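You operate a simulated robot arm through the tools that you are given. There is no shell and no other tool.

Carry out the task below with a simulated two-armed robot. There is one attempt and no reset: what you move stays moved.

## Task
Open the red tap and brass knob, pump the clear bowl full, then shut the knob.
Fine: open both fully before you pump; use the black plunger; the red tap stays open.

It is judged by the outcome, as a careful person would: the job done as asked, and still so three seconds after it is handed in. It fails if anything else is knocked over, pushed out of place, dropped, spilled or broken.

## Robot
Two 7-joint arms with fingered hands on one trunk that stands fixed in place. Base frame: the origin is at the foot of the trunk, x ahead of it, y to its left, z up. Units: mm, degrees, N and s.
The left shoulder is at [134, 170, 839], the right one opposite. With the tool pointing down near the work surface each hand reaches from about 400 to 860 mm from the base axis, measured 20 degrees to its own side. Payload 4 kg a hand.
The TCP of each hand is the grasp point between the finger pads, 26 mm short of the fingertips. In the tool frame z runs along the fingers and y along their closing line. The gripper opens to 132 mm; its body begins 73 mm behind the TCP. The gripper is a hand of 4 fingers: y runs from the thumb to the fingers, the wrist lies at [0, 0, -224] in the tool frame.
Orientation is told as [roll, pitch, yaw] about the base's x, y, z axes, in that order, counted from this pose: with the fingers straight down and closing along the base's y, the tool's x points along the base's -x, its y along +y and its z along -z.

## Interface
- The arms move only by the tool servo_tool. It takes "left_increments", "right_increments" or both (then of equal length, played together; a hand with none holds still); each is a list of rows, each a list of 2 entries, a list of its own where there are three numbers: the shift along the tool's x, y, z in units of 50 mm (1.0 is 50 mm), then the turn, a rotation vector about the tool's x, y, z in units of 4 degrees (1.0 is 4 degrees). In form: [[[x, y, z], [rx, ry, rz]], ...]. A call has 1 to 20 rows; each row shifts and turns the commanded pose from where the row before left it, along the tool's axes as they then stand. A call with a number of a shift or a turn outside -1 to 1 is refused whole. Each row takes 0.2 s and may step no farther than 50 mm and 8.6 degrees from the row before; otherwise, the whole call is refused. Where a pose cannot be reached the arm comes as near as it can. A force on the tool above 40 N (or 10 N above the force at the start of the call, whichever is more), or a blocked arm, ends the call early, and 0.2 s more pass. In this call time passes only in rows, and 0.2 s behind the last. It gives the time, the measured TCP pose, the force on the tool (base axes), the opening and the grip force at its end, in the units of the frame above (readings bear some noise), with the torque about the TCP (base axes, N m) and any sound that the robot's microphone picked up.
- Cameras (640 x 400 px; columns grow to the right, rows downward): "scene" is now at [254, 18.2, 1003.1]; the picture's right is [0.29, -0.96, -0.00], its down [-0.45, -0.14, -0.88] and it looks along [0.84, 0.25, -0.47] (base axes); focal length 308 px, centre (320, 200). "left" rides on the left gripper at [-68, 2, -97] in its tool frame; the picture's right is [-0.03, -1.00, 0.00], its down [0.82, -0.02, -0.58] and it looks along [0.58, -0.02, 0.82] (tool axes); focal length 270 px, centre (320, 200). "right" rides on the right gripper at [68, 2, -97] in its tool frame; the picture's right is [-0.03, 1.00, 0.00], its down [-0.82, -0.02, -0.58] and it looks along [-0.58, -0.01, 0.82] (tool axes); focal length 270 px, centre (320, 200). There is no depth. A picture from a camera that has moved, and an enlarged one, comes with that camera's place and axes in the base frame and with its lens. The place of the scene camera against the robot may be out by one fixed shift of up to 25 mm in any direction.
- camera(camera): a new picture of that camera. No time passes.
- raise_lower(by): moves the trunk up (or, below 0, down) by that many mm; the arms and the scene camera ride with it, the base frame stays. It gives what a move gives, with no picture.
- move_fingers(finger1, finger2, finger3, thumb_bend, hand): sets how far each is bent, from 0 (flat) to 1 (curled in); at 0.3 the hand is open as for a grip, at 0.7 the pads meet at the TCP. One left out holds its place. A second passes; each finger stops where it meets its share of the squeeze, and holds until it gets a number again. It is the only way to open and close the hand. It gives what a move gives, with no picture; readings hold the bend of each and the force on the fingers (four entries, about 0 where the hand has none), thumb and palm.
- pan_tilt(pan, tilt): turns the head with the scene camera to pan (to the left, within 86 degrees either way) and tilt (down, from -29 to 69), counted from straight ahead of the robot (the tilt from the chest, where the trunk bows). It gives what a move gives.
- zoom(camera, box): a new picture of the part [left, top, right, bottom] of that camera's present view, enlarged. No time passes.
- close_job(): hands the job in; it is judged then, once.

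Places have to be worked out from the pictures, the camera data and where the tool is seen. Open the grippers and draw the arms clear of the work before you hand the job in, unless the task says otherwise.

The tools are called after "Call:" by a JSON object that holds its "fn" and its "kwargs". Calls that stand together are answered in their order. servo_tool: Moves the arms, as the interface text tells. Its arguments: {"type":"object","properties":{"left_increments":{"type":"array","items":{"type":"array"}},"right_increments":{"type":"array","items":{"type":"array"}}},"required":[]} The other tools are called the same way: raise_lower (by) moves the trunk up or down; move_fingers (finger1, finger2, finger3, thumb_bend, hand) moves the fingers one by one; pan_tilt (pan, tilt) turns the head that bears the scene camera; camera (camera) takes a picture; zoom (camera, box) takes an enlarged picture of a part of a camera's view; close_job () hands the job in.

At the start:

```text
clock: 0.0
left_ee_pos: [512.3, 404.5, 841.6]
left_tcp_rot: [0.0, 0.2, 0.0]
left_force: [1.0, 0.2, 0.7]
left_moment: [0.0, 0.0, 0.0]
left_gripper_width: 131.9
left_finger_force: 0.0
left_shape: jaw
left_bend: [0.3, 0.3, 0.3, 0.3]
left_finger forces: [0.0, 0.0, 0.0, 0.0, 0.0, 0.0]
right_ee_pos: [542.5, -36.0, 781.8]
right_tcp_rot: [0.0, 0.0, -0.1]
right_force: [-0.4, 0.2, 0.0]
right_moment: [0.02, -0.02, -0.05]
right_gripper_width: 131.8
right_finger_force: 0.0
right_shape: jaw
right_bend: [0.3, 0.3, 0.3, 0.3]
right_finger forces: [0.1, 0.0, 0.0, 0.0, 0.0, 0.0]
trunk travel left (down, up): [-75.0, 680.0]
head pan, tilt (commanded): [16.8, 28.2]
```

scene: 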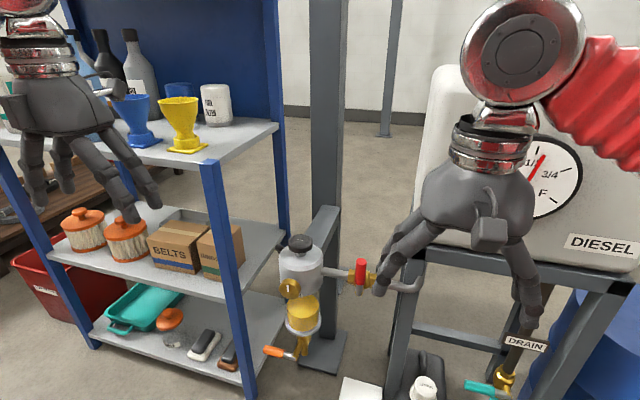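
right: 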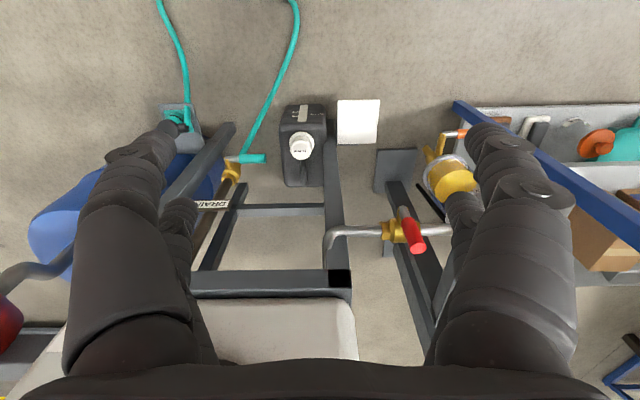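
left: 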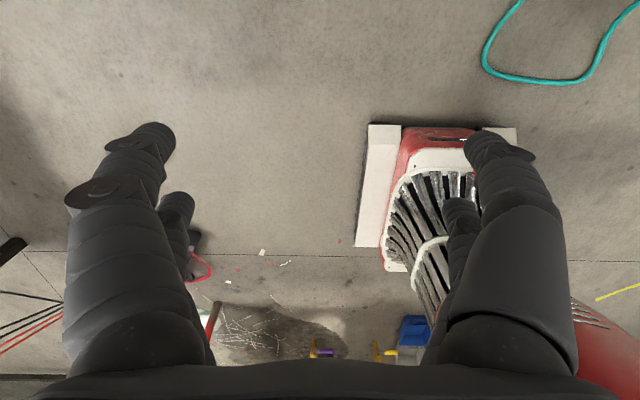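

I start with closer looks at the filter assembly between the shelf and the diesel tank, to tell the tap, knob, plunger and bowl apart.

Call:
{"fn": "zoom", "kwargs": {"camera": "scene", "box": [240, 220, 440, 380]}}

Call:
{"fn": "zoom", "kwargs": {"camera": "right", "box": [300, 100, 520, 300]}}

```text
2.50 times, centred on (340, 300) of scene
camera zoom: at [254.0, 18.2, 1003.1], right [0.29, -0.96, 0.0], down [-0.45, -0.14, -0.88], along [0.84, 0.25, -0.47], focal length 770 px, centre (270, -50)
```

zoom: 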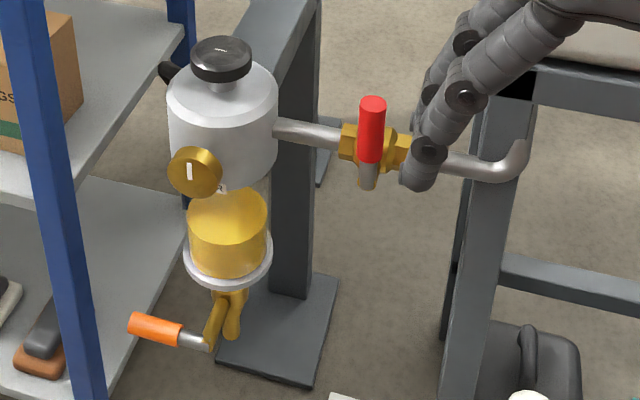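

```text
2.00 times, centred on (410, 200) of right
camera zoom: at [475.1, -36.0, 879.3], right [0.03, 1.0, 0.0], down [0.82, -0.02, 0.58], along [0.58, -0.01, -0.82], focal length 541 px, centre (140, 200)
```

zoom: 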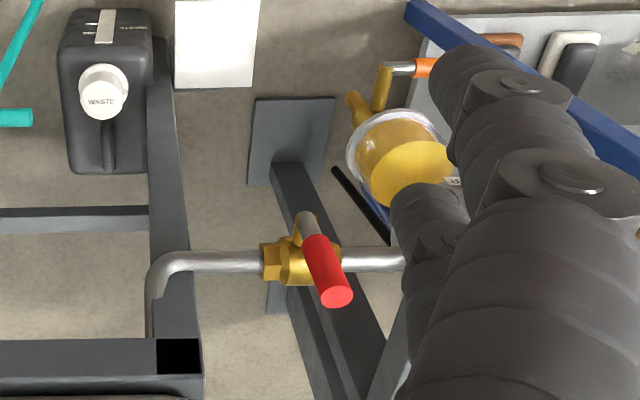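

The filter stands beside a post: black plunger on top, brass knob with a white mark in front, amber bowl beneath, orange drain lever at the bottom, and the red lever on the pipe to the right. The right hand hides part of it, so I draw it back and to the right.

Call:
{"fn": "servo_tool", "kwargs": {"right_increments": [[[1, 0, 0], [0, 0, 0]], [[1, 0, 0], [0, 0, 0]], [[0, -1, 0], [0, 0, 0]], [[0, -1, 0], [0, 0, 0]], [[0, -1, 0], [0, 0, 0]], [[0, -1, 0], [0, 0, 0]]]}}

Call:
{"fn": "pan_tilt", "kwargs": {"pan": 14, "tilt": 40}}

Call:
{"fn": "camera", "kwargs": {"camera": "scene"}}

Call:
{"fn": "camera", "kwargs": {"camera": "right"}}

```text
clock: 1.4
left_ee_pos: [512.0, 404.5, 844.2]
left_tcp_rot: [0.0, 0.1, 0.0]
left_force: [-1.1, 0.8, -0.3]
left_moment: [-0.01, 0.02, 0.0]
left_gripper_width: 131.6
left_finger_force: 0.0
left_shape: jaw
left_bend: [0.3, 0.3, 0.3, 0.3]
left_finger forces: [0.0, 0.0, 0.1, 0.2, 0.1, 0.0]
right_ee_pos: [443.8, -238.5, 780.0]
right_tcp_rot: [0.0, 0.0, 0.0]
right_force: [-1.2, -0.1, 0.5]
right_moment: [-0.01, 0.02, -0.01]
right_gripper_width: 132.0
right_finger_force: 0.1
right_shape: jaw
right_bend: [0.3, 0.3, 0.3, 0.3]
right_finger forces: [0.0, 0.0, 0.0, 0.0, 0.0, 0.1]
trunk travel left (down, up): [-75.0, 680.0]
head pan, tilt (commanded): [16.8, 28.2]
```

```text
clock: 2.1
left_ee_pos: [511.6, 403.8, 843.7]
left_tcp_rot: [0.1, 0.1, 0.1]
left_force: [0.9, -0.1, -0.6]
left_moment: [-0.03, 0.01, 0.0]
left_gripper_width: 131.8
left_finger_force: 0.1
left_shape: jaw
left_bend: [0.3, 0.3, 0.3, 0.3]
left_finger forces: [0.1, 0.1, 0.0, 0.0, 0.0, 0.1]
right_ee_pos: [443.5, -237.2, 780.9]
right_tcp_rot: [0.0, 0.0, 0.0]
right_force: [-0.6, -0.4, 0.1]
right_moment: [0.02, -0.03, -0.02]
right_gripper_width: 131.8
right_finger_force: 0.1
right_shape: jaw
right_bend: [0.3, 0.3, 0.3, 0.3]
right_finger forces: [0.1, 0.1, 0.0, 0.1, 0.0, 0.1]
trunk travel left (down, up): [-75.0, 680.0]
head pan, tilt (commanded): [14.0, 40.0]
```

```text
taken
camera scene: at [249.1, 12.4, 985.0], right [0.24, -0.97, 0.0], down [-0.62, -0.16, -0.77], along [0.74, 0.19, -0.64], focal length 308 px, centre (320, 200)
```

scene: 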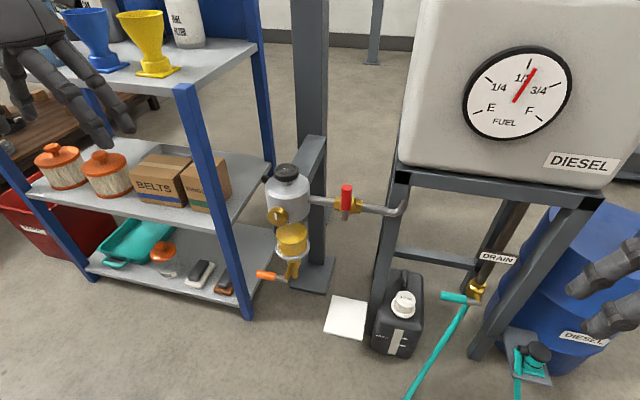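

```text
taken
camera right: at [376.4, -236.1, 877.4], right [0.03, 1.0, 0.0], down [0.82, -0.02, 0.58], along [0.58, -0.01, -0.82], focal length 270 px, centre (320, 200)
```

right: 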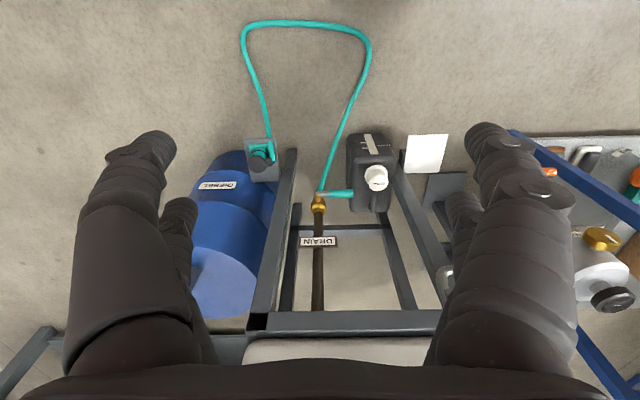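

The view is now clear. I zoom in on the filter and red lever from this angle and from the right wrist camera.

Call:
{"fn": "zoom", "kwargs": {"camera": "scene", "box": [240, 150, 420, 300]}}

Call:
{"fn": "zoom", "kwargs": {"camera": "scene", "box": [255, 160, 325, 230]}}

Call:
{"fn": "zoom", "kwargs": {"camera": "scene", "box": [310, 170, 410, 240]}}

Call:
{"fn": "zoom", "kwargs": {"camera": "right", "box": [560, 200, 640, 340]}}

```text
2.67 times, centred on (330, 225) of scene
camera zoom: at [249.1, 12.4, 985.0], right [0.24, -0.97, 0.0], down [-0.62, -0.16, -0.77], along [0.74, 0.19, -0.64], focal length 822 px, centre (293, 133)
```

zoom: 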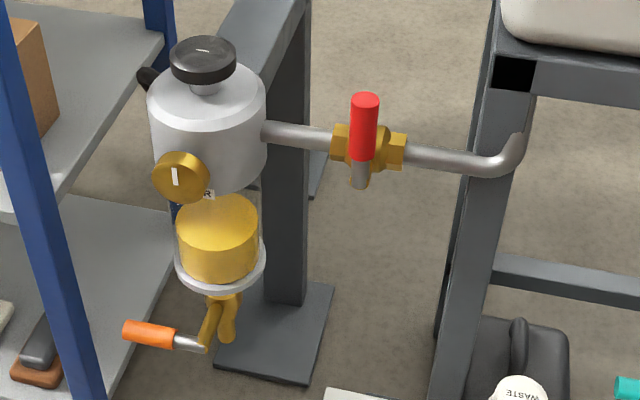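

```text
5.71 times, centred on (290, 195) of scene
camera zoom: at [249.1, 12.4, 985.0], right [0.24, -0.97, 0.0], down [-0.62, -0.16, -0.77], along [0.74, 0.19, -0.64], focal length 1761 px, centre (491, 229)
```

zoom: 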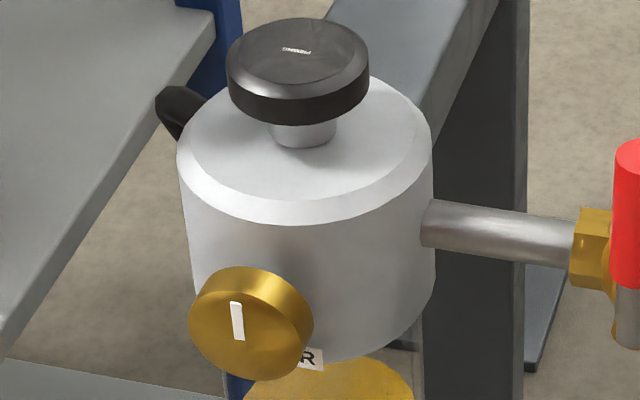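

```text
5.71 times, centred on (360, 205) of scene
camera zoom: at [249.1, 12.4, 985.0], right [0.24, -0.97, 0.0], down [-0.62, -0.16, -0.77], along [0.74, 0.19, -0.64], focal length 1761 px, centre (91, 171)
```

zoom: 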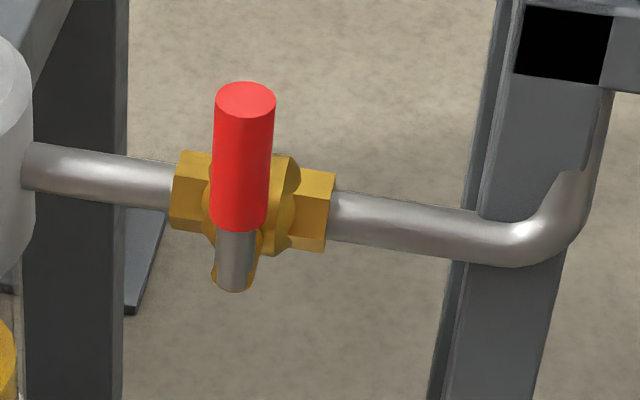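

```text
2.86 times, centred on (600, 270) of right
camera zoom: at [376.4, -236.1, 877.4], right [0.03, 1.0, 0.0], down [0.82, -0.02, 0.58], along [0.58, -0.01, -0.82], focal length 772 px, centre (-480, 0)
```

zoom: 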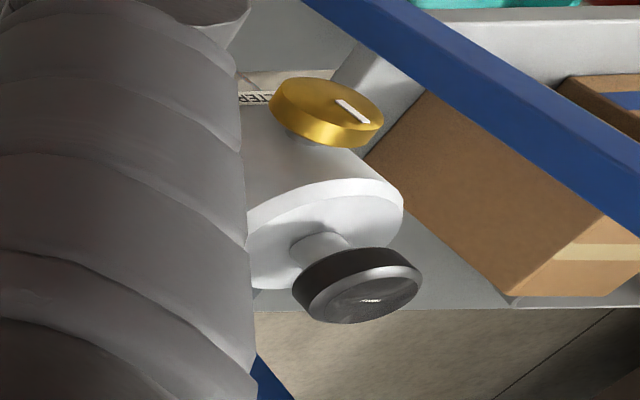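

The lever's pivot points toward the robot, so the red handle should swing from upright to lie along the pipe. I bring the right wrist camera over the red tap to measure it.

Call:
{"fn": "servo_tool", "kwargs": {"right_increments": [[[0, 1, 0], [0, 0, 0]], [[0, 1, 0], [0, 0, 0]], [[0, 1, 0], [0, 0, 0]], [[0, 1, 0], [0, 0, 0]], [[-0.5, 0.85, 0], [0, 0, 0]], [[-0.5, 0.85, 0], [0, 0, 0]], [[-0.7, 0.5, 0], [0, 0, 0]], [[-0.6, 0, 0], [0, 0, 0]]]}}

Call:
{"fn": "camera", "kwargs": {"camera": "right"}}

Call:
{"fn": "camera", "kwargs": {"camera": "scene"}}

```text
clock: 3.9
left_ee_pos: [511.1, 404.8, 843.5]
left_tcp_rot: [0.0, 0.2, 0.0]
left_force: [-0.5, 0.1, 0.4]
left_moment: [-0.03, 0.0, -0.02]
left_gripper_width: 131.9
left_finger_force: 0.0
left_shape: jaw
left_bend: [0.3, 0.3, 0.3, 0.3]
left_finger forces: [0.0, 0.0, 0.0, 0.0, 0.1, 0.0]
right_ee_pos: [556.7, 73.4, 781.6]
right_tcp_rot: [0.1, 0.0, 0.0]
right_force: [0.6, -0.5, 0.1]
right_moment: [0.0, 0.02, 0.0]
right_gripper_width: 131.9
right_finger_force: 0.0
right_shape: jaw
right_bend: [0.3, 0.3, 0.3, 0.3]
right_finger forces: [0.0, 0.0, 0.0, 0.1, 0.0, 0.0]
trunk travel left (down, up): [-75.0, 680.0]
head pan, tilt (commanded): [14.0, 40.0]
```

```text
taken
camera right: at [488.7, 73.6, 878.5], right [0.02, 1.0, 0.0], down [0.82, -0.02, 0.58], along [0.58, -0.01, -0.82], focal length 270 px, centre (320, 200)
```

right: 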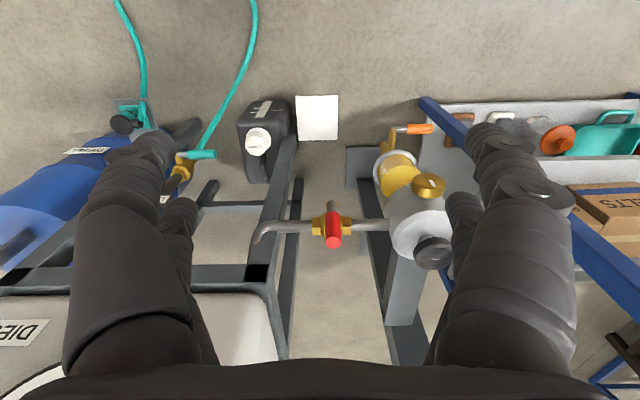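

```text
taken
camera scene: at [249.3, 12.6, 984.9], right [0.24, -0.97, 0.0], down [-0.62, -0.16, -0.77], along [0.74, 0.18, -0.64], focal length 308 px, centre (320, 200)
```

scene: 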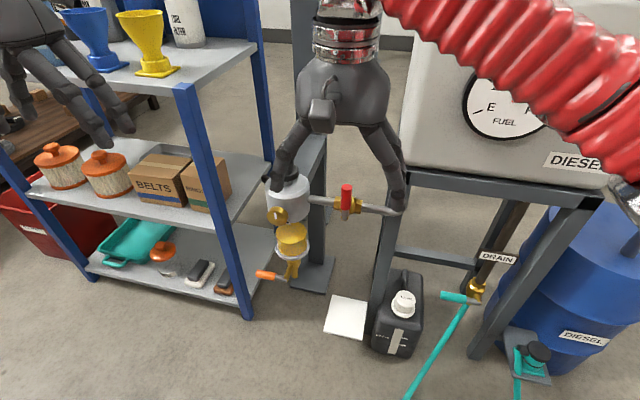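

The lever, knob and plunger all show between the fingers here. I zoom in for exact pixel places.

Call:
{"fn": "zoom", "kwargs": {"camera": "right", "box": [280, 170, 400, 270]}}

Call:
{"fn": "zoom", "kwargs": {"camera": "right", "box": [350, 110, 470, 290]}}

```text
4.00 times, centred on (340, 220) of right
camera zoom: at [488.7, 73.6, 878.5], right [0.02, 1.0, 0.0], down [0.82, -0.02, 0.58], along [0.58, -0.01, -0.82], focal length 1081 px, centre (240, 120)
```

zoom: 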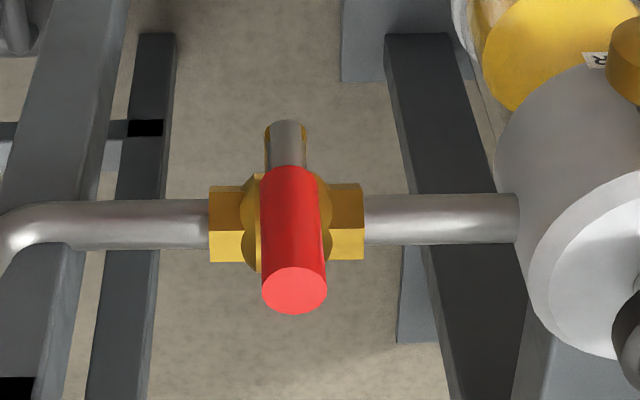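

```text
2.22 times, centred on (410, 200) of right
camera zoom: at [488.7, 73.6, 878.5], right [0.02, 1.0, 0.0], down [0.82, -0.02, 0.58], along [0.58, -0.01, -0.82], focal length 601 px, centre (120, 200)
```

zoom: 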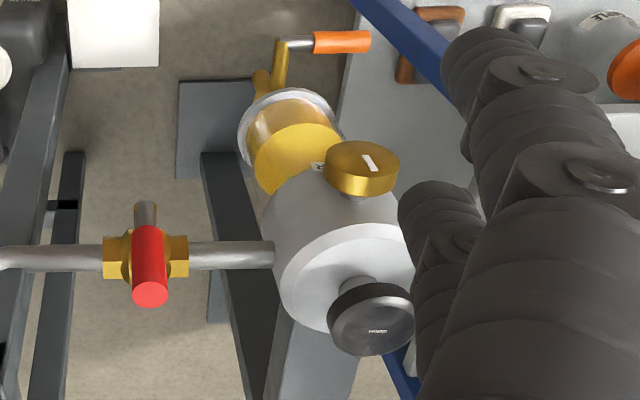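

From the two wrist views I place the lever pivot near [730, 87, 553] with its red tip at z≈630. The knob face is near [694, 225, 548] and the plunger top near [764, 222, 625]. I now pitch the right hand forward so it can straddle the lever.

Call:
{"fn": "servo_tool", "kwargs": {"right_increments": [[[-0.057, 0.014, 0.17], [0, -1, 0]], [[-0.057, 0.014, 0.17], [0, -1, 0]], [[-0.057, 0.014, 0.17], [0, -1, 0]], [[-0.057, 0.014, 0.17], [0, -1, 0]], [[-0.057, 0.014, 0.17], [0, -1, 0]], [[0.004, 0.014, 0.179], [0, -1, 0]], [[0.004, 0.014, 0.179], [0, -1, 0]], [[0.004, 0.014, 0.179], [0, -1, 0]], [[0.004, 0.014, 0.179], [0, -1, 0]], [[0.004, 0.014, 0.179], [0, -1, 0]], [[0.065, 0.014, 0.167], [0, -1, 0]], [[0.065, 0.014, 0.167], [0, -1, 0]], [[0.065, 0.014, 0.167], [0, -1, 0]], [[0.065, 0.014, 0.167], [0, -1, 0]], [[0.065, 0.014, 0.167], [0, -1, 0]], [[0.118, 0.014, 0.134], [0, -1, 0]], [[0.118, 0.014, 0.134], [0, -1, 0]], [[0.118, 0.014, 0.134], [0, -1, 0]], [[0.118, 0.014, 0.134], [0, -1, 0]], [[0.118, 0.014, 0.134], [0, -1, 0]]]}}

Call:
{"fn": "camera", "kwargs": {"camera": "scene"}}

Call:
{"fn": "camera", "kwargs": {"camera": "right"}}

```text
clock: 8.1
left_ee_pos: [511.6, 404.5, 843.2]
left_tcp_rot: [0.0, 0.1, -0.1]
left_force: [-0.1, -0.4, -0.1]
left_moment: [0.0, -0.02, 0.0]
left_gripper_width: 132.2
left_finger_force: 0.0
left_shape: jaw
left_bend: [0.3, 0.3, 0.3, 0.3]
left_finger forces: [0.0, 0.0, 0.0, 0.1, 0.0, 0.1]
right_ee_pos: [636.6, 86.7, 624.7]
right_tcp_rot: [-0.1, -80.2, 0.2]
right_force: [0.3, -0.6, 0.1]
right_moment: [0.02, 0.01, 0.02]
right_gripper_width: 131.7
right_finger_force: 0.0
right_shape: jaw
right_bend: [0.3, 0.3, 0.3, 0.3]
right_finger forces: [0.1, 0.0, 0.1, 0.0, 0.0, 0.0]
trunk travel left (down, up): [-75.0, 680.0]
head pan, tilt (commanded): [14.0, 40.0]
```

```text
taken
camera scene: at [249.2, 12.5, 984.9], right [0.24, -0.97, 0.0], down [-0.62, -0.16, -0.77], along [0.74, 0.19, -0.64], focal length 308 px, centre (320, 200)
```

scene: 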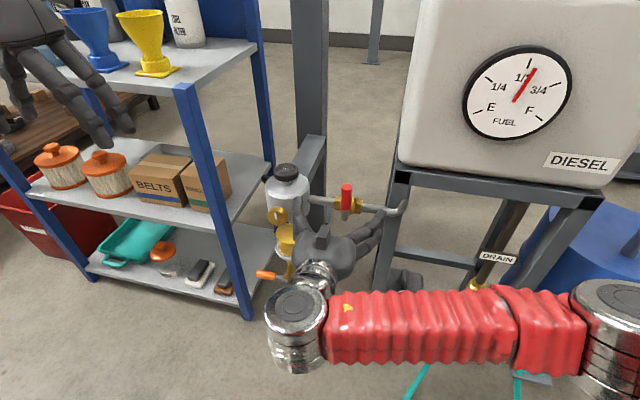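

```text
taken
camera right: at [531.4, 88.0, 574.0], right [0.0, 1.0, 0.02], down [-0.43, -0.02, 0.9], along [0.9, -0.01, 0.43], focal length 270 px, centre (320, 200)
```

right: 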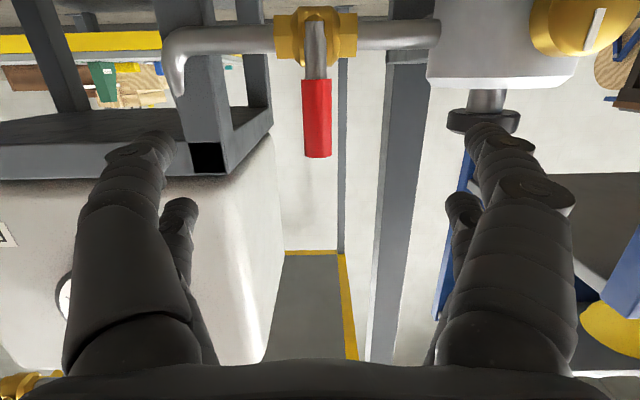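

The wrist view confirms the lever: pivot about [730, 86, 553], red part z≈580–631. I level the hand, lower it to z≈605 and creep forward with the fingers either side of the lever.

Call:
{"fn": "servo_tool", "kwargs": {"right_increments": [[[0.13, 0, 0], [0, -1, 0]], [[0.13, 0, 0], [0, -1, 0]], [[0.13, 0, 0], [0, -0.45, 0]], [[0, 0, 0.4], [0, 0, 0]], [[0, 0, 0.4], [0, 0, 0]]]}}

Call:
{"fn": "camera", "kwargs": {"camera": "right"}}

Call:
{"fn": "zoom", "kwargs": {"camera": "scene", "box": [240, 150, 420, 300]}}

```text
clock: 9.3
left_ee_pos: [512.1, 404.8, 842.5]
left_tcp_rot: [0.0, 0.0, 0.0]
left_force: [0.5, -0.4, 0.2]
left_moment: [0.0, 0.01, -0.01]
left_gripper_width: 131.8
left_finger_force: 0.0
left_shape: jaw
left_bend: [0.3, 0.3, 0.3, 0.3]
left_finger forces: [0.0, 0.0, 0.0, 0.0, 0.0, 0.0]
right_ee_pos: [674.9, 86.4, 603.3]
right_tcp_rot: [-10.5, -89.8, 10.6]
right_force: [-0.4, -0.4, 0.3]
right_moment: [-0.03, 0.02, 0.02]
right_gripper_width: 131.8
right_finger_force: 0.0
right_shape: jaw
right_bend: [0.3, 0.3, 0.3, 0.3]
right_finger forces: [0.0, 0.1, 0.1, 0.0, 0.0, 0.0]
trunk travel left (down, up): [-75.0, 680.0]
head pan, tilt (commanded): [14.0, 40.0]
```

```text
taken
camera right: at [579.6, 88.6, 536.2], right [0.0, 1.0, 0.02], down [-0.57, -0.02, 0.82], along [0.82, -0.01, 0.57], focal length 270 px, centre (320, 200)
```

right: 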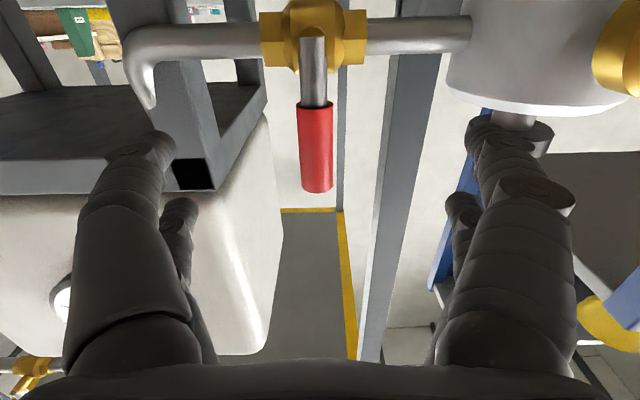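

```text
2.67 times, centred on (330, 225) of scene
camera zoom: at [249.2, 12.5, 984.9], right [0.24, -0.97, 0.0], down [-0.62, -0.16, -0.77], along [0.74, 0.19, -0.64], focal length 822 px, centre (293, 133)
```

zoom: 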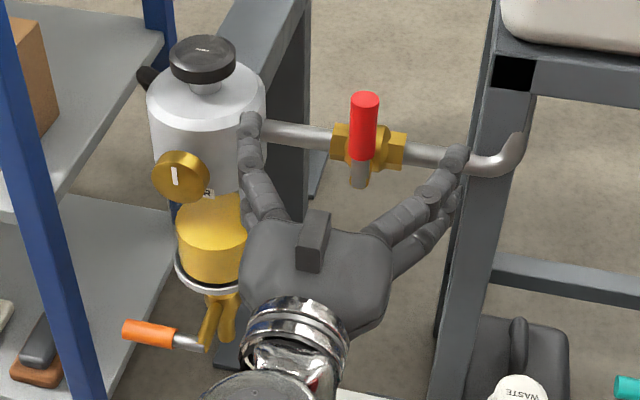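

The lever stands centred between the fingers. I advance to x≈718 and then narrow the hand around it.

Call:
{"fn": "servo_tool", "kwargs": {"right_increments": [[[0, 0, 0.43], [0, 0, 0]], [[0, 0, 0.43], [0, 0, 0]]]}}

Call:
{"fn": "move_fingers", "kwargs": {"hand": "right", "finger1": 0.52, "finger2": 0.52, "finger3": 0.52, "thumb_bend": 0.52}}

Call:
{"fn": "camera", "kwargs": {"camera": "right"}}

Call:
{"fn": "zoom", "kwargs": {"camera": "scene", "box": [240, 150, 420, 300]}}

```text
clock: 9.9
left_ee_pos: [512.3, 404.8, 842.5]
left_tcp_rot: [0.1, 0.1, 0.0]
left_force: [-0.6, 0.5, -0.8]
left_moment: [0.02, -0.01, 0.01]
left_gripper_width: 132.2
left_finger_force: 0.1
left_shape: jaw
left_bend: [0.3, 0.3, 0.3, 0.3]
left_finger forces: [0.0, 0.0, 0.1, 0.0, 0.1, 0.1]
right_ee_pos: [718.5, 86.4, 604.4]
right_tcp_rot: [-4.9, -89.8, 5.0]
right_force: [-0.8, -0.6, 0.4]
right_moment: [0.0, -0.01, 0.02]
right_gripper_width: 132.1
right_finger_force: 0.0
right_shape: jaw
right_bend: [0.3, 0.3, 0.3, 0.3]
right_finger forces: [0.0, 0.0, 0.0, 0.0, 0.1, 0.0]
trunk travel left (down, up): [-75.0, 680.0]
head pan, tilt (commanded): [14.0, 40.0]
```

```text
clock: 10.9
left_ee_pos: [512.0, 405.0, 842.6]
left_tcp_rot: [-0.1, 0.0, 0.1]
left_force: [-0.5, -0.2, -0.7]
left_moment: [-0.01, -0.02, 0.01]
left_gripper_width: 132.1
left_finger_force: 0.0
left_shape: jaw
left_bend: [0.3, 0.3, 0.3, 0.3]
left_finger forces: [0.0, 0.1, 0.0, 0.1, 0.0, 0.1]
right_ee_pos: [718.7, 88.1, 605.2]
right_tcp_rot: [-5.0, -89.8, 5.0]
right_force: [-0.2, 0.1, -0.7]
right_moment: [-0.03, -0.01, -0.01]
right_gripper_width: 60.0
right_finger_force: 0.1
right_shape: fingers
right_bend: [0.52, 0.52, 0.52, 0.52]
right_finger forces: [0.0, 0.0, 0.0, 0.0, 0.1, 0.1]
trunk travel left (down, up): [-75.0, 680.0]
head pan, tilt (commanded): [14.0, 40.0]
```

```text
taken
camera right: at [622.2, 88.8, 536.5], right [0.0, 1.0, 0.03], down [-0.57, -0.02, 0.82], along [0.82, -0.01, 0.57], focal length 270 px, centre (320, 200)
```

right: 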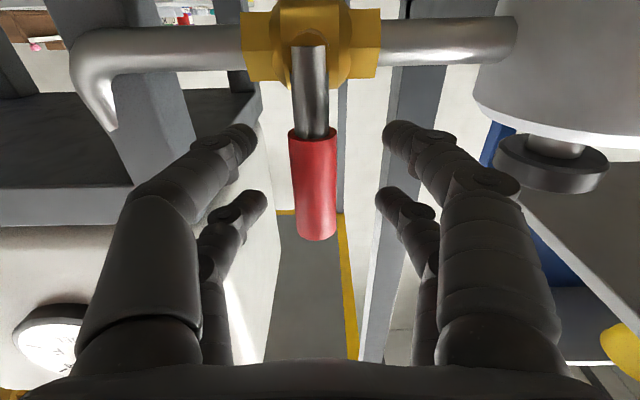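

```text
2.67 times, centred on (330, 225) of scene
camera zoom: at [249.2, 12.4, 984.9], right [0.24, -0.97, 0.0], down [-0.62, -0.16, -0.77], along [0.74, 0.19, -0.64], focal length 822 px, centre (293, 133)
```

zoom: 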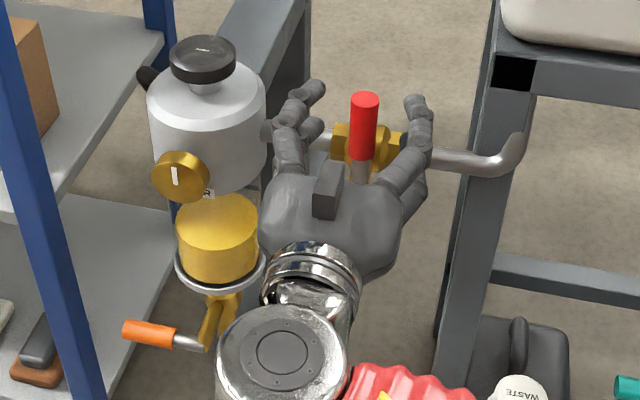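

The fingers straddle the lever with about 20 mm play each side. Opening by the usual counter-clockwise sense means swinging the tip to the left (+y), so I nudge that way and watch force and picture.

Call:
{"fn": "servo_tool", "kwargs": {"right_increments": [[[0, 0.15, 0], [0, 0, 0]], [[0, 0.15, 0], [0, 0, 0]], [[0, 0.1, 0], [0, 0, 0]], [[0, 0.1, 0], [0, 0, 0]], [[0, 0.1, 0], [0, 0, 0]]]}}

Call:
{"fn": "camera", "kwargs": {"camera": "right"}}

```text
clock: 12.1
left_ee_pos: [512.2, 403.6, 843.5]
left_tcp_rot: [-0.1, 0.0, -0.1]
left_force: [0.3, 0.0, -0.7]
left_moment: [-0.02, -0.01, 0.01]
left_gripper_width: 132.0
left_finger_force: 0.1
left_shape: jaw
left_bend: [0.3, 0.3, 0.3, 0.3]
left_finger forces: [0.0, 0.0, 0.1, 0.1, 0.0, 0.1]
right_ee_pos: [719.0, 114.6, 602.5]
right_tcp_rot: [-9.5, -89.8, 9.3]
right_force: [-1.9, -8.2, -0.2]
right_moment: [-0.04, 0.05, -0.2]
right_gripper_width: 66.0
right_finger_force: 4.5
right_shape: fingers
right_bend: [0.52, 0.52, 0.49, 0.5]
right_finger forces: [0.0, 0.0, 2.8, 0.0, 5.7, 0.1]
trunk travel left (down, up): [-75.0, 680.0]
head pan, tilt (commanded): [14.0, 40.0]
```

```text
taken
camera right: at [623.1, 116.0, 536.2], right [0.0, 1.0, 0.02], down [-0.57, -0.02, 0.82], along [0.82, -0.02, 0.57], focal length 270 px, centre (320, 200)
```

right: 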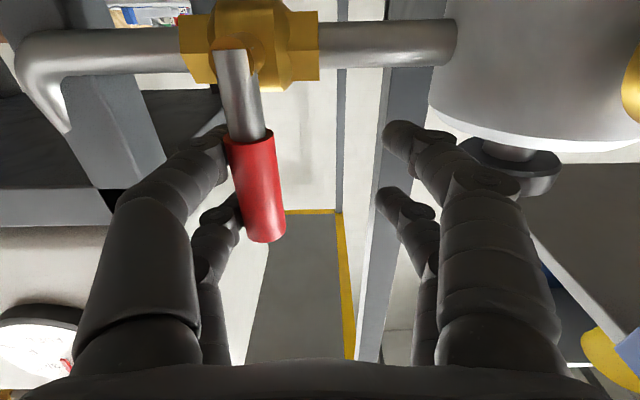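

The lever yielded and leans about 10° to the left with only ~8 N, so this is the opening sense. I swing the hand rigidly about the pivot, rolling as it goes.

Call:
{"fn": "servo_tool", "kwargs": {"right_increments": [[[0.042, 0.068, 0], [0, 0, -1]], [[0.042, 0.068, 0], [0, 0, -1]], [[0.042, 0.068, 0], [0, 0, -1]], [[0.042, 0.068, 0], [0, 0, -1]], [[0.042, 0.068, 0], [0, 0, -1]], [[0.042, 0.068, 0], [0, 0, -1]], [[0.042, 0.068, 0], [0, 0, -1]], [[0.042, 0.068, 0], [0, 0, -1]], [[0.042, 0.068, 0], [0, 0, -1]], [[0.042, 0.068, 0], [0, 0, -1]]]}}

Call:
{"fn": "camera", "kwargs": {"camera": "right"}}

Call:
{"fn": "zoom", "kwargs": {"camera": "scene", "box": [240, 150, 420, 300]}}

```text
clock: 13.5
left_ee_pos: [511.5, 402.8, 845.7]
left_tcp_rot: [0.0, -0.1, 0.0]
left_force: [0.0, -0.6, 0.6]
left_moment: [0.0, 0.03, -0.01]
left_gripper_width: 132.0
left_finger_force: 0.0
left_shape: jaw
left_bend: [0.3, 0.3, 0.3, 0.3]
left_finger forces: [0.0, 0.1, 0.0, 0.0, 0.1, 0.0]
right_ee_pos: [720.9, 121.7, 584.8]
right_tcp_rot: [-88.3, -67.0, 86.7]
right_force: [-4.1, -22.7, -2.9]
right_moment: [0.75, -0.06, -0.39]
right_gripper_width: 68.3
right_finger_force: 11.4
right_shape: fingers
right_bend: [0.52, 0.52, 0.41, 0.49]
right_finger forces: [0.0, 0.1, 15.3, 0.0, 7.8, 0.0]
trunk travel left (down, up): [-75.0, 680.0]
head pan, tilt (commanded): [14.0, 40.0]
stopped in row 6 (right hand): the force on the tool passed its limit at 41 N (the readings are from after the stop); the commanded pose is now the measured one
```

```text
taken
camera right: at [624.5, 98.2, 523.1], right [0.02, 0.93, -0.37], down [-0.56, 0.32, 0.77], along [0.83, 0.19, 0.53], focal length 270 px, centre (320, 200)
```

right: 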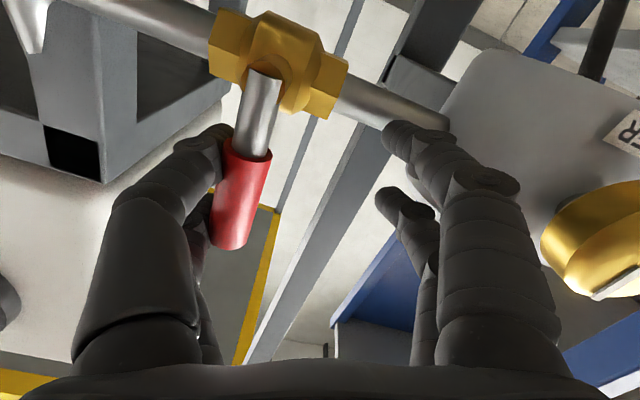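

```text
2.67 times, centred on (330, 225) of scene
camera zoom: at [248.8, 11.0, 985.3], right [0.24, -0.97, 0.0], down [-0.62, -0.15, -0.77], along [0.74, 0.19, -0.64], focal length 822 px, centre (293, 133)
```

zoom: 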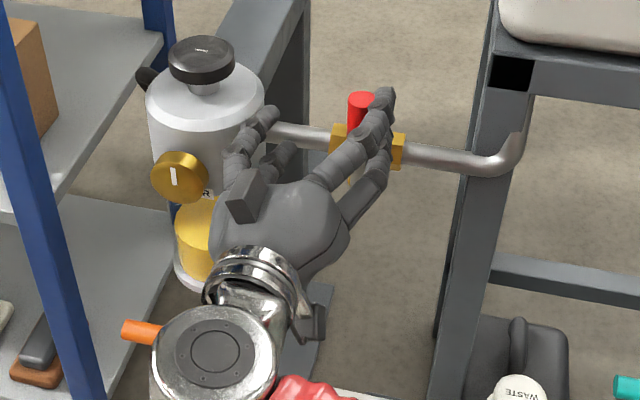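

The lever stayed upright against 41 N, so there is a stop on this side and it must open the other way. I unroll back to the neutral straddle.

Call:
{"fn": "servo_tool", "kwargs": {"right_increments": [[[-0.043, -0.129, 0], [0, 0, 0.9]], [[-0.043, -0.129, 0], [0, 0, 0.9]], [[-0.043, -0.129, 0], [0, 0, 0.9]], [[-0.043, -0.129, 0], [0, 0, 0.9]], [[-0.043, -0.129, 0], [0, 0, 0.9]], [[-0.043, -0.129, 0], [0, 0, 0.9]]]}}

Call:
{"fn": "camera", "kwargs": {"camera": "right"}}

Call:
{"fn": "zoom", "kwargs": {"camera": "scene", "box": [240, 150, 420, 300]}}

```text
clock: 14.9
left_ee_pos: [510.8, 404.7, 843.1]
left_tcp_rot: [0.1, 0.0, 0.0]
left_force: [-0.1, -0.6, 0.2]
left_moment: [0.02, -0.01, 0.03]
left_gripper_width: 131.9
left_finger_force: 0.1
left_shape: jaw
left_bend: [0.3, 0.3, 0.3, 0.3]
left_finger forces: [0.1, 0.0, 0.0, 0.0, 0.0, 0.1]
right_ee_pos: [717.3, 92.6, 608.1]
right_tcp_rot: [-69.0, -88.7, 68.1]
right_force: [0.2, -0.3, -0.4]
right_moment: [0.01, 0.03, 0.03]
right_gripper_width: 59.9
right_finger_force: 0.0
right_shape: fingers
right_bend: [0.52, 0.52, 0.52, 0.52]
right_finger forces: [0.0, 0.0, 0.0, 0.0, 0.0, 0.1]
trunk travel left (down, up): [-75.0, 680.0]
head pan, tilt (commanded): [14.0, 40.0]
```

```text
taken
camera right: at [622.3, 94.2, 541.1], right [0.02, 1.0, 0.0], down [-0.57, 0.01, 0.82], along [0.82, -0.01, 0.57], focal length 270 px, centre (320, 200)
```

right: 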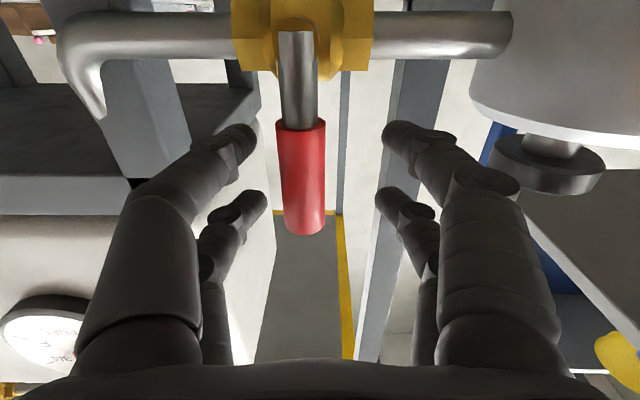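

```text
2.67 times, centred on (330, 225) of scene
camera zoom: at [249.1, 12.6, 985.0], right [0.24, -0.97, 0.0], down [-0.62, -0.16, -0.77], along [0.74, 0.19, -0.64], focal length 822 px, centre (293, 133)
```

zoom: 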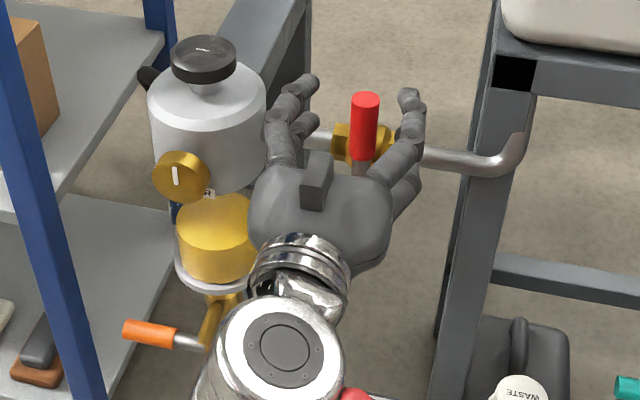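

Back to neutral with the lever still upright. Now I nudge it the other way (−y).

Call:
{"fn": "servo_tool", "kwargs": {"right_increments": [[[0, -0.15, 0], [0, 0, 0]], [[0, -0.15, 0], [0, 0, 0]], [[0, -0.15, 0], [0, 0, 0]], [[0, -0.15, 0], [0, 0, 0]], [[0, -0.15, 0], [0, 0, 0]], [[0, -0.1, 0], [0, 0, 0]]]}}

Call:
{"fn": "camera", "kwargs": {"camera": "right"}}

Call:
{"fn": "zoom", "kwargs": {"camera": "scene", "box": [240, 150, 420, 300]}}

```text
clock: 16.3
left_ee_pos: [511.0, 403.7, 843.4]
left_tcp_rot: [0.0, 0.0, 0.0]
left_force: [-0.1, -0.9, 0.0]
left_moment: [0.0, 0.03, -0.02]
left_gripper_width: 131.8
left_finger_force: 0.0
left_shape: jaw
left_bend: [0.3, 0.3, 0.3, 0.3]
left_finger forces: [0.1, 0.0, 0.0, 0.0, 0.1, 0.1]
right_ee_pos: [717.7, 50.2, 610.5]
right_tcp_rot: [-70.9, -88.7, 70.0]
right_force: [-1.0, 3.2, 0.3]
right_moment: [0.07, -0.01, 0.06]
right_gripper_width: 64.7
right_finger_force: 1.5
right_shape: fingers
right_bend: [0.49, 0.52, 0.52, 0.52]
right_finger forces: [3.1, 0.1, 0.0, 0.0, 0.0, 0.1]
trunk travel left (down, up): [-75.0, 680.0]
head pan, tilt (commanded): [14.0, 40.0]
```

```text
taken
camera right: at [621.9, 51.0, 543.3], right [0.02, 1.0, 0.0], down [-0.57, 0.01, 0.82], along [0.82, -0.01, 0.57], focal length 270 px, centre (320, 200)
```

right: 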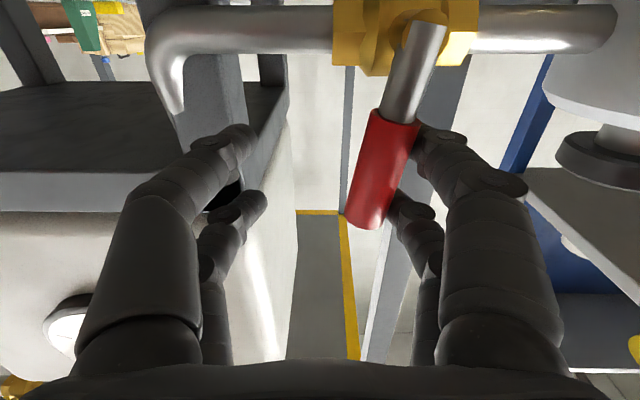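

```text
2.67 times, centred on (330, 225) of scene
camera zoom: at [249.0, 12.6, 985.0], right [0.24, -0.97, 0.0], down [-0.62, -0.16, -0.77], along [0.74, 0.19, -0.64], focal length 822 px, centre (293, 133)
```

zoom: 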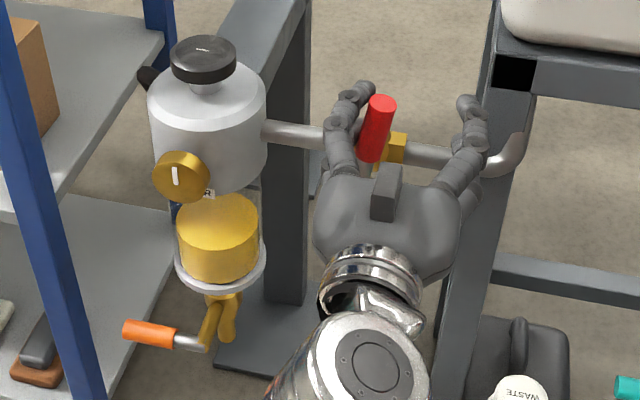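

This way the lever moves freely (about 12°, 3 N). I carry on swinging the hand about the pivot to the right.

Call:
{"fn": "servo_tool", "kwargs": {"right_increments": [[[0.053, -0.0785, 0], [0, 0, 1]], [[0.053, -0.0785, 0], [0, 0, 1]], [[0.053, -0.0785, 0], [0, 0, 1]], [[0.053, -0.0785, 0], [0, 0, 1]], [[0.053, -0.0785, 0], [0, 0, 1]], [[0.053, -0.0785, 0], [0, 0, 1]], [[0.053, -0.0785, 0], [0, 0, 1]], [[0.053, -0.0785, 0], [0, 0, 1]], [[0.053, -0.0785, 0], [0, 0, 1]], [[0.053, -0.0785, 0], [0, 0, 1]]]}}

Call:
{"fn": "camera", "kwargs": {"camera": "right"}}

Call:
{"fn": "zoom", "kwargs": {"camera": "scene", "box": [240, 150, 420, 300]}}

```text
clock: 18.5
left_ee_pos: [511.0, 404.5, 844.6]
left_tcp_rot: [0.1, -0.1, 0.0]
left_force: [0.1, 0.6, -0.5]
left_moment: [0.02, 0.01, 0.03]
left_gripper_width: 132.1
left_finger_force: 0.0
left_shape: jaw
left_bend: [0.3, 0.3, 0.3, 0.3]
left_finger forces: [0.0, 0.1, 0.0, 0.0, 0.0, 0.0]
right_ee_pos: [718.5, 19.5, 574.8]
right_tcp_rot: [89.2, -51.4, -90.4]
right_force: [0.4, 0.8, 0.8]
right_moment: [0.04, 0.02, -0.02]
right_gripper_width: 61.1
right_finger_force: 0.7
right_shape: fingers
right_bend: [0.51, 0.52, 0.52, 0.52]
right_finger forces: [0.7, 0.1, 0.0, 0.0, 0.0, 0.1]
trunk travel left (down, up): [-75.0, 680.0]
head pan, tilt (commanded): [14.0, 40.0]
```

```text
taken
camera right: at [622.9, 66.1, 523.3], right [0.02, 0.76, 0.65], down [-0.58, -0.52, 0.63], along [0.81, -0.39, 0.43], focal length 270 px, centre (320, 200)
```

right: 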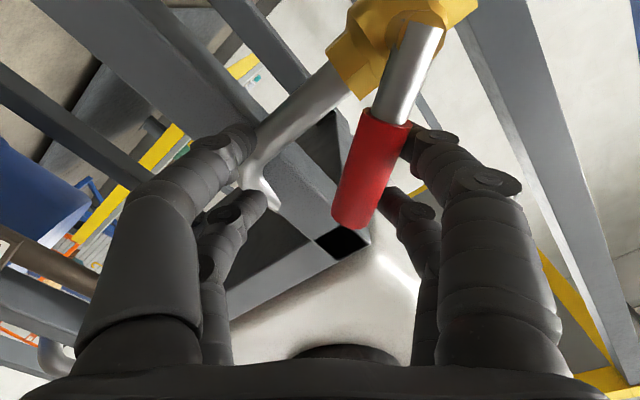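

```text
2.67 times, centred on (330, 225) of scene
camera zoom: at [249.1, 12.4, 985.0], right [0.24, -0.97, 0.0], down [-0.62, -0.16, -0.77], along [0.74, 0.19, -0.64], focal length 822 px, centre (293, 133)
```

zoom: 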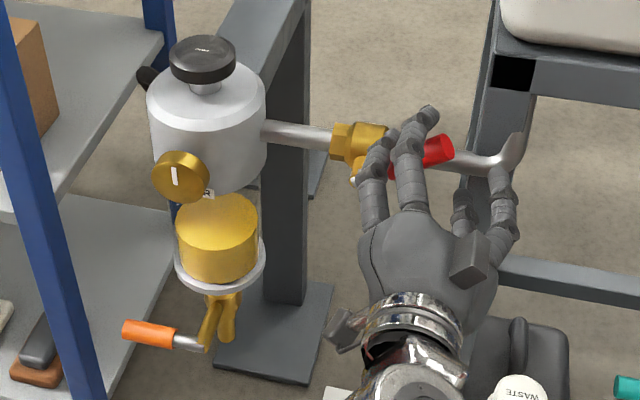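

The lever follows, now roughly 50–55° over with negligible force. I continue toward horizontal.

Call:
{"fn": "servo_tool", "kwargs": {"right_increments": [[[0.053, -0.0785, 0], [0, 0, 1]], [[0.053, -0.0785, 0], [0, 0, 1]], [[0.053, -0.0785, 0], [0, 0, 1]], [[0.053, -0.0785, 0], [0, 0, 1]], [[0.053, -0.0785, 0], [0, 0, 1]], [[0.053, -0.0785, 0], [0, 0, 1]], [[0.053, -0.0785, 0], [0, 0, 1]], [[0.053, -0.0785, 0], [0, 0, 1]], [[0.053, -0.0785, 0], [0, 0, 1]], [[0.053, -0.0785, 0], [0, 0, 1]]]}}

Call:
{"fn": "camera", "kwargs": {"camera": "right"}}

Call:
{"fn": "zoom", "kwargs": {"camera": "scene", "box": [240, 150, 420, 300]}}

```text
clock: 20.7
left_ee_pos: [510.2, 404.5, 845.1]
left_tcp_rot: [0.0, 0.0, 0.0]
left_force: [1.0, -0.2, -0.3]
left_moment: [0.0, -0.02, 0.03]
left_gripper_width: 131.9
left_finger_force: 0.0
left_shape: jaw
left_bend: [0.3, 0.3, 0.3, 0.3]
left_finger forces: [0.0, 0.0, 0.2, 0.1, 0.0, 0.0]
right_ee_pos: [719.7, 10.6, 523.8]
right_tcp_rot: [89.9, -13.0, -91.1]
right_force: [-0.3, 2.5, 3.1]
right_moment: [0.01, -0.02, 0.03]
right_gripper_width: 66.1
right_finger_force: 1.5
right_shape: fingers
right_bend: [0.48, 0.52, 0.52, 0.52]
right_finger forces: [3.7, 0.0, 0.1, 0.0, 0.1, 0.0]
trunk travel left (down, up): [-75.0, 680.0]
head pan, tilt (commanded): [14.0, 40.0]
```

```text
taken
camera right: at [625.9, 78.2, 510.7], right [0.01, 0.2, 0.98], down [-0.59, -0.79, 0.17], along [0.8, -0.58, 0.11], focal length 270 px, centre (320, 200)
```

right: 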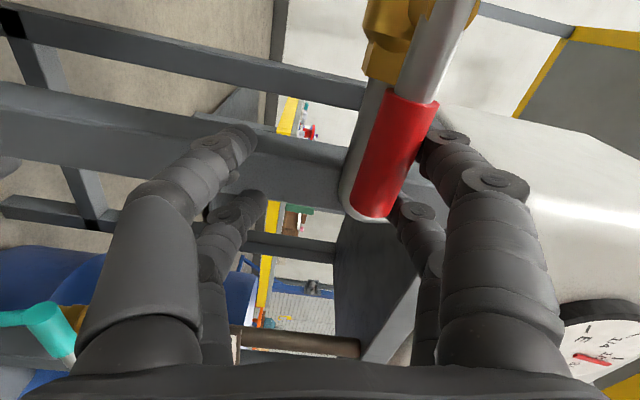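

```text
2.67 times, centred on (330, 225) of scene
camera zoom: at [248.7, 12.6, 985.1], right [0.24, -0.97, 0.0], down [-0.62, -0.16, -0.77], along [0.74, 0.19, -0.64], focal length 822 px, centre (293, 133)
```

zoom: 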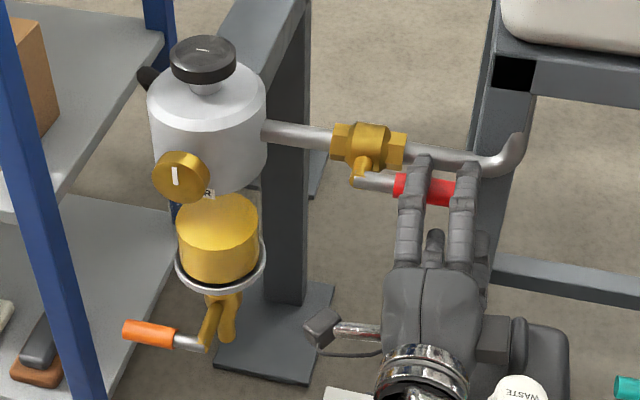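

The lever is nearly parallel with the pipe. I press a few more degrees until it meets its stop.

Call:
{"fn": "servo_tool", "kwargs": {"right_increments": [[[0.053, -0.0785, 0], [0, 0, 1]], [[0.053, -0.0785, 0], [0, 0, 1]], [[0.053, -0.0785, 0], [0, 0, 1]], [[0.053, -0.0785, 0], [0, 0, 1]]]}}

Call:
{"fn": "camera", "kwargs": {"camera": "right"}}

Call:
{"fn": "zoom", "kwargs": {"camera": "scene", "box": [310, 170, 410, 240]}}

```text
clock: 21.7
left_ee_pos: [509.9, 404.2, 845.1]
left_tcp_rot: [0.0, -0.1, 0.0]
left_force: [0.4, 0.5, -0.7]
left_moment: [0.0, -0.03, 0.01]
left_gripper_width: 132.1
left_finger_force: 0.0
left_shape: jaw
left_bend: [0.3, 0.3, 0.3, 0.3]
left_finger forces: [0.1, 0.0, 0.1, 0.0, 0.0, 0.0]
right_ee_pos: [718.0, 20.8, 506.7]
right_tcp_rot: [89.8, 3.1, -91.2]
right_force: [18.2, 1.9, 22.6]
right_moment: [-0.17, 0.58, 0.05]
right_gripper_width: 77.3
right_finger_force: 12.1
right_shape: fingers
right_bend: [0.42, 0.41, 0.52, 0.52]
right_finger forces: [12.6, 12.4, 0.1, 0.0, 0.1, 0.1]
trunk travel left (down, up): [-75.0, 680.0]
head pan, tilt (commanded): [14.0, 40.0]
```

```text
taken
camera right: at [624.0, 89.8, 513.8], right [0.0, -0.08, 1.0], down [-0.59, -0.8, -0.06], along [0.8, -0.59, -0.05], focal length 270 px, centre (320, 200)
```

right: 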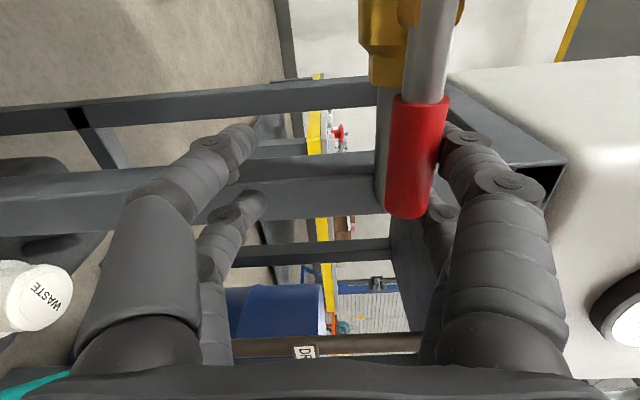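

```text
5.71 times, centred on (360, 205) of scene
camera zoom: at [247.8, 12.5, 985.7], right [0.24, -0.97, 0.0], down [-0.62, -0.16, -0.77], along [0.74, 0.19, -0.64], focal length 1761 px, centre (91, 171)
```

zoom: 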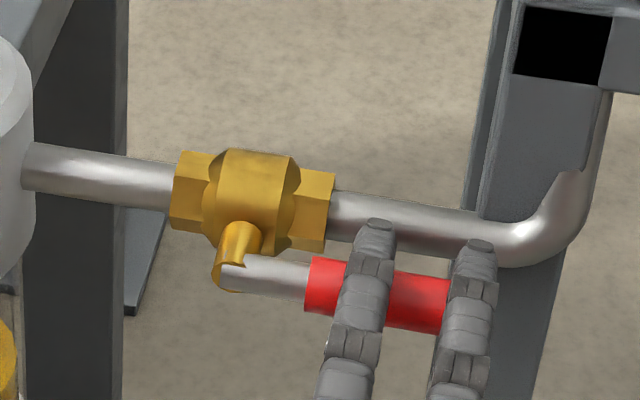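

The red lever lies parallel to the pipe and is hard on its stop (about 22 N), so the tap is fully open. I centre the hand on the lever to unload it, then withdraw straight back.

Call:
{"fn": "servo_tool", "kwargs": {"right_increments": [[[0, 0.3, 0], [0, 0, 0]], [[0, 0.3, 0], [0, 0, 0]], [[0, 0.3, 0], [0, 0, 0]], [[0, 0, -0.5], [0, 0, 0]], [[0, 0, -0.8], [0, 0, 0]], [[0, 0, -1], [0, 0, 0]], [[0, 0, -0.6], [0, 0, 0]]]}}

Call:
{"fn": "camera", "kwargs": {"camera": "scene"}}

Call:
{"fn": "zoom", "kwargs": {"camera": "scene", "box": [240, 150, 420, 300]}}

```text
clock: 23.1
left_ee_pos: [511.8, 403.9, 845.7]
left_tcp_rot: [0.0, -0.1, 0.0]
left_force: [-0.5, -0.1, 0.5]
left_moment: [-0.01, 0.05, -0.04]
left_gripper_width: 131.7
left_finger_force: 0.1
left_shape: jaw
left_bend: [0.3, 0.3, 0.3, 0.3]
left_finger forces: [0.1, 0.1, 0.1, 0.0, 0.1, 0.0]
right_ee_pos: [665.0, -10.2, 604.6]
right_tcp_rot: [98.7, -3.2, -91.1]
right_force: [-0.9, -0.7, 0.0]
right_moment: [0.02, -0.01, -0.02]
right_gripper_width: 59.2
right_finger_force: 0.0
right_shape: fingers
right_bend: [0.52, 0.52, 0.52, 0.52]
right_finger forces: [0.1, 0.0, 0.0, 0.0, 0.0, 0.0]
trunk travel left (down, up): [-75.0, 680.0]
head pan, tilt (commanded): [14.0, 40.0]
stopped in row 6 (right hand): the arm was blocked; the commanded pose is now the measured one
```

```text
taken
camera scene: at [249.3, 12.2, 984.9], right [0.24, -0.97, 0.0], down [-0.62, -0.16, -0.77], along [0.74, 0.19, -0.64], focal length 308 px, centre (320, 200)
```

scene: 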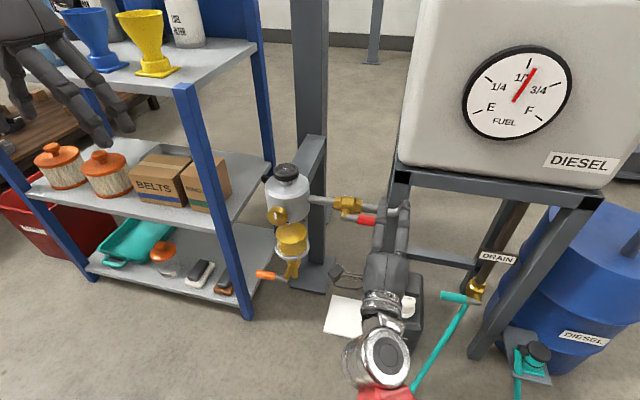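

```text
2.67 times, centred on (330, 225) of scene
camera zoom: at [249.3, 12.2, 984.9], right [0.24, -0.97, 0.0], down [-0.62, -0.16, -0.77], along [0.74, 0.19, -0.64], focal length 822 px, centre (293, 133)
```

zoom: 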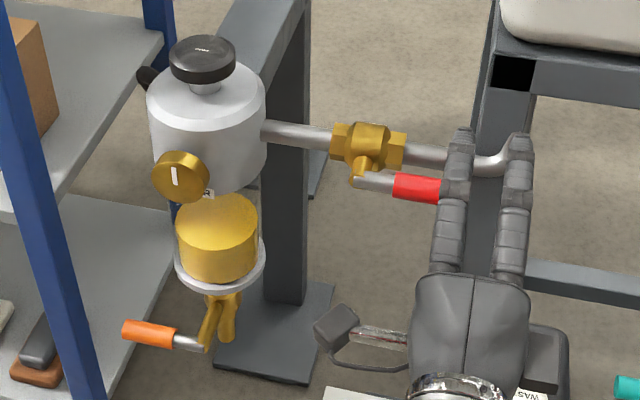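

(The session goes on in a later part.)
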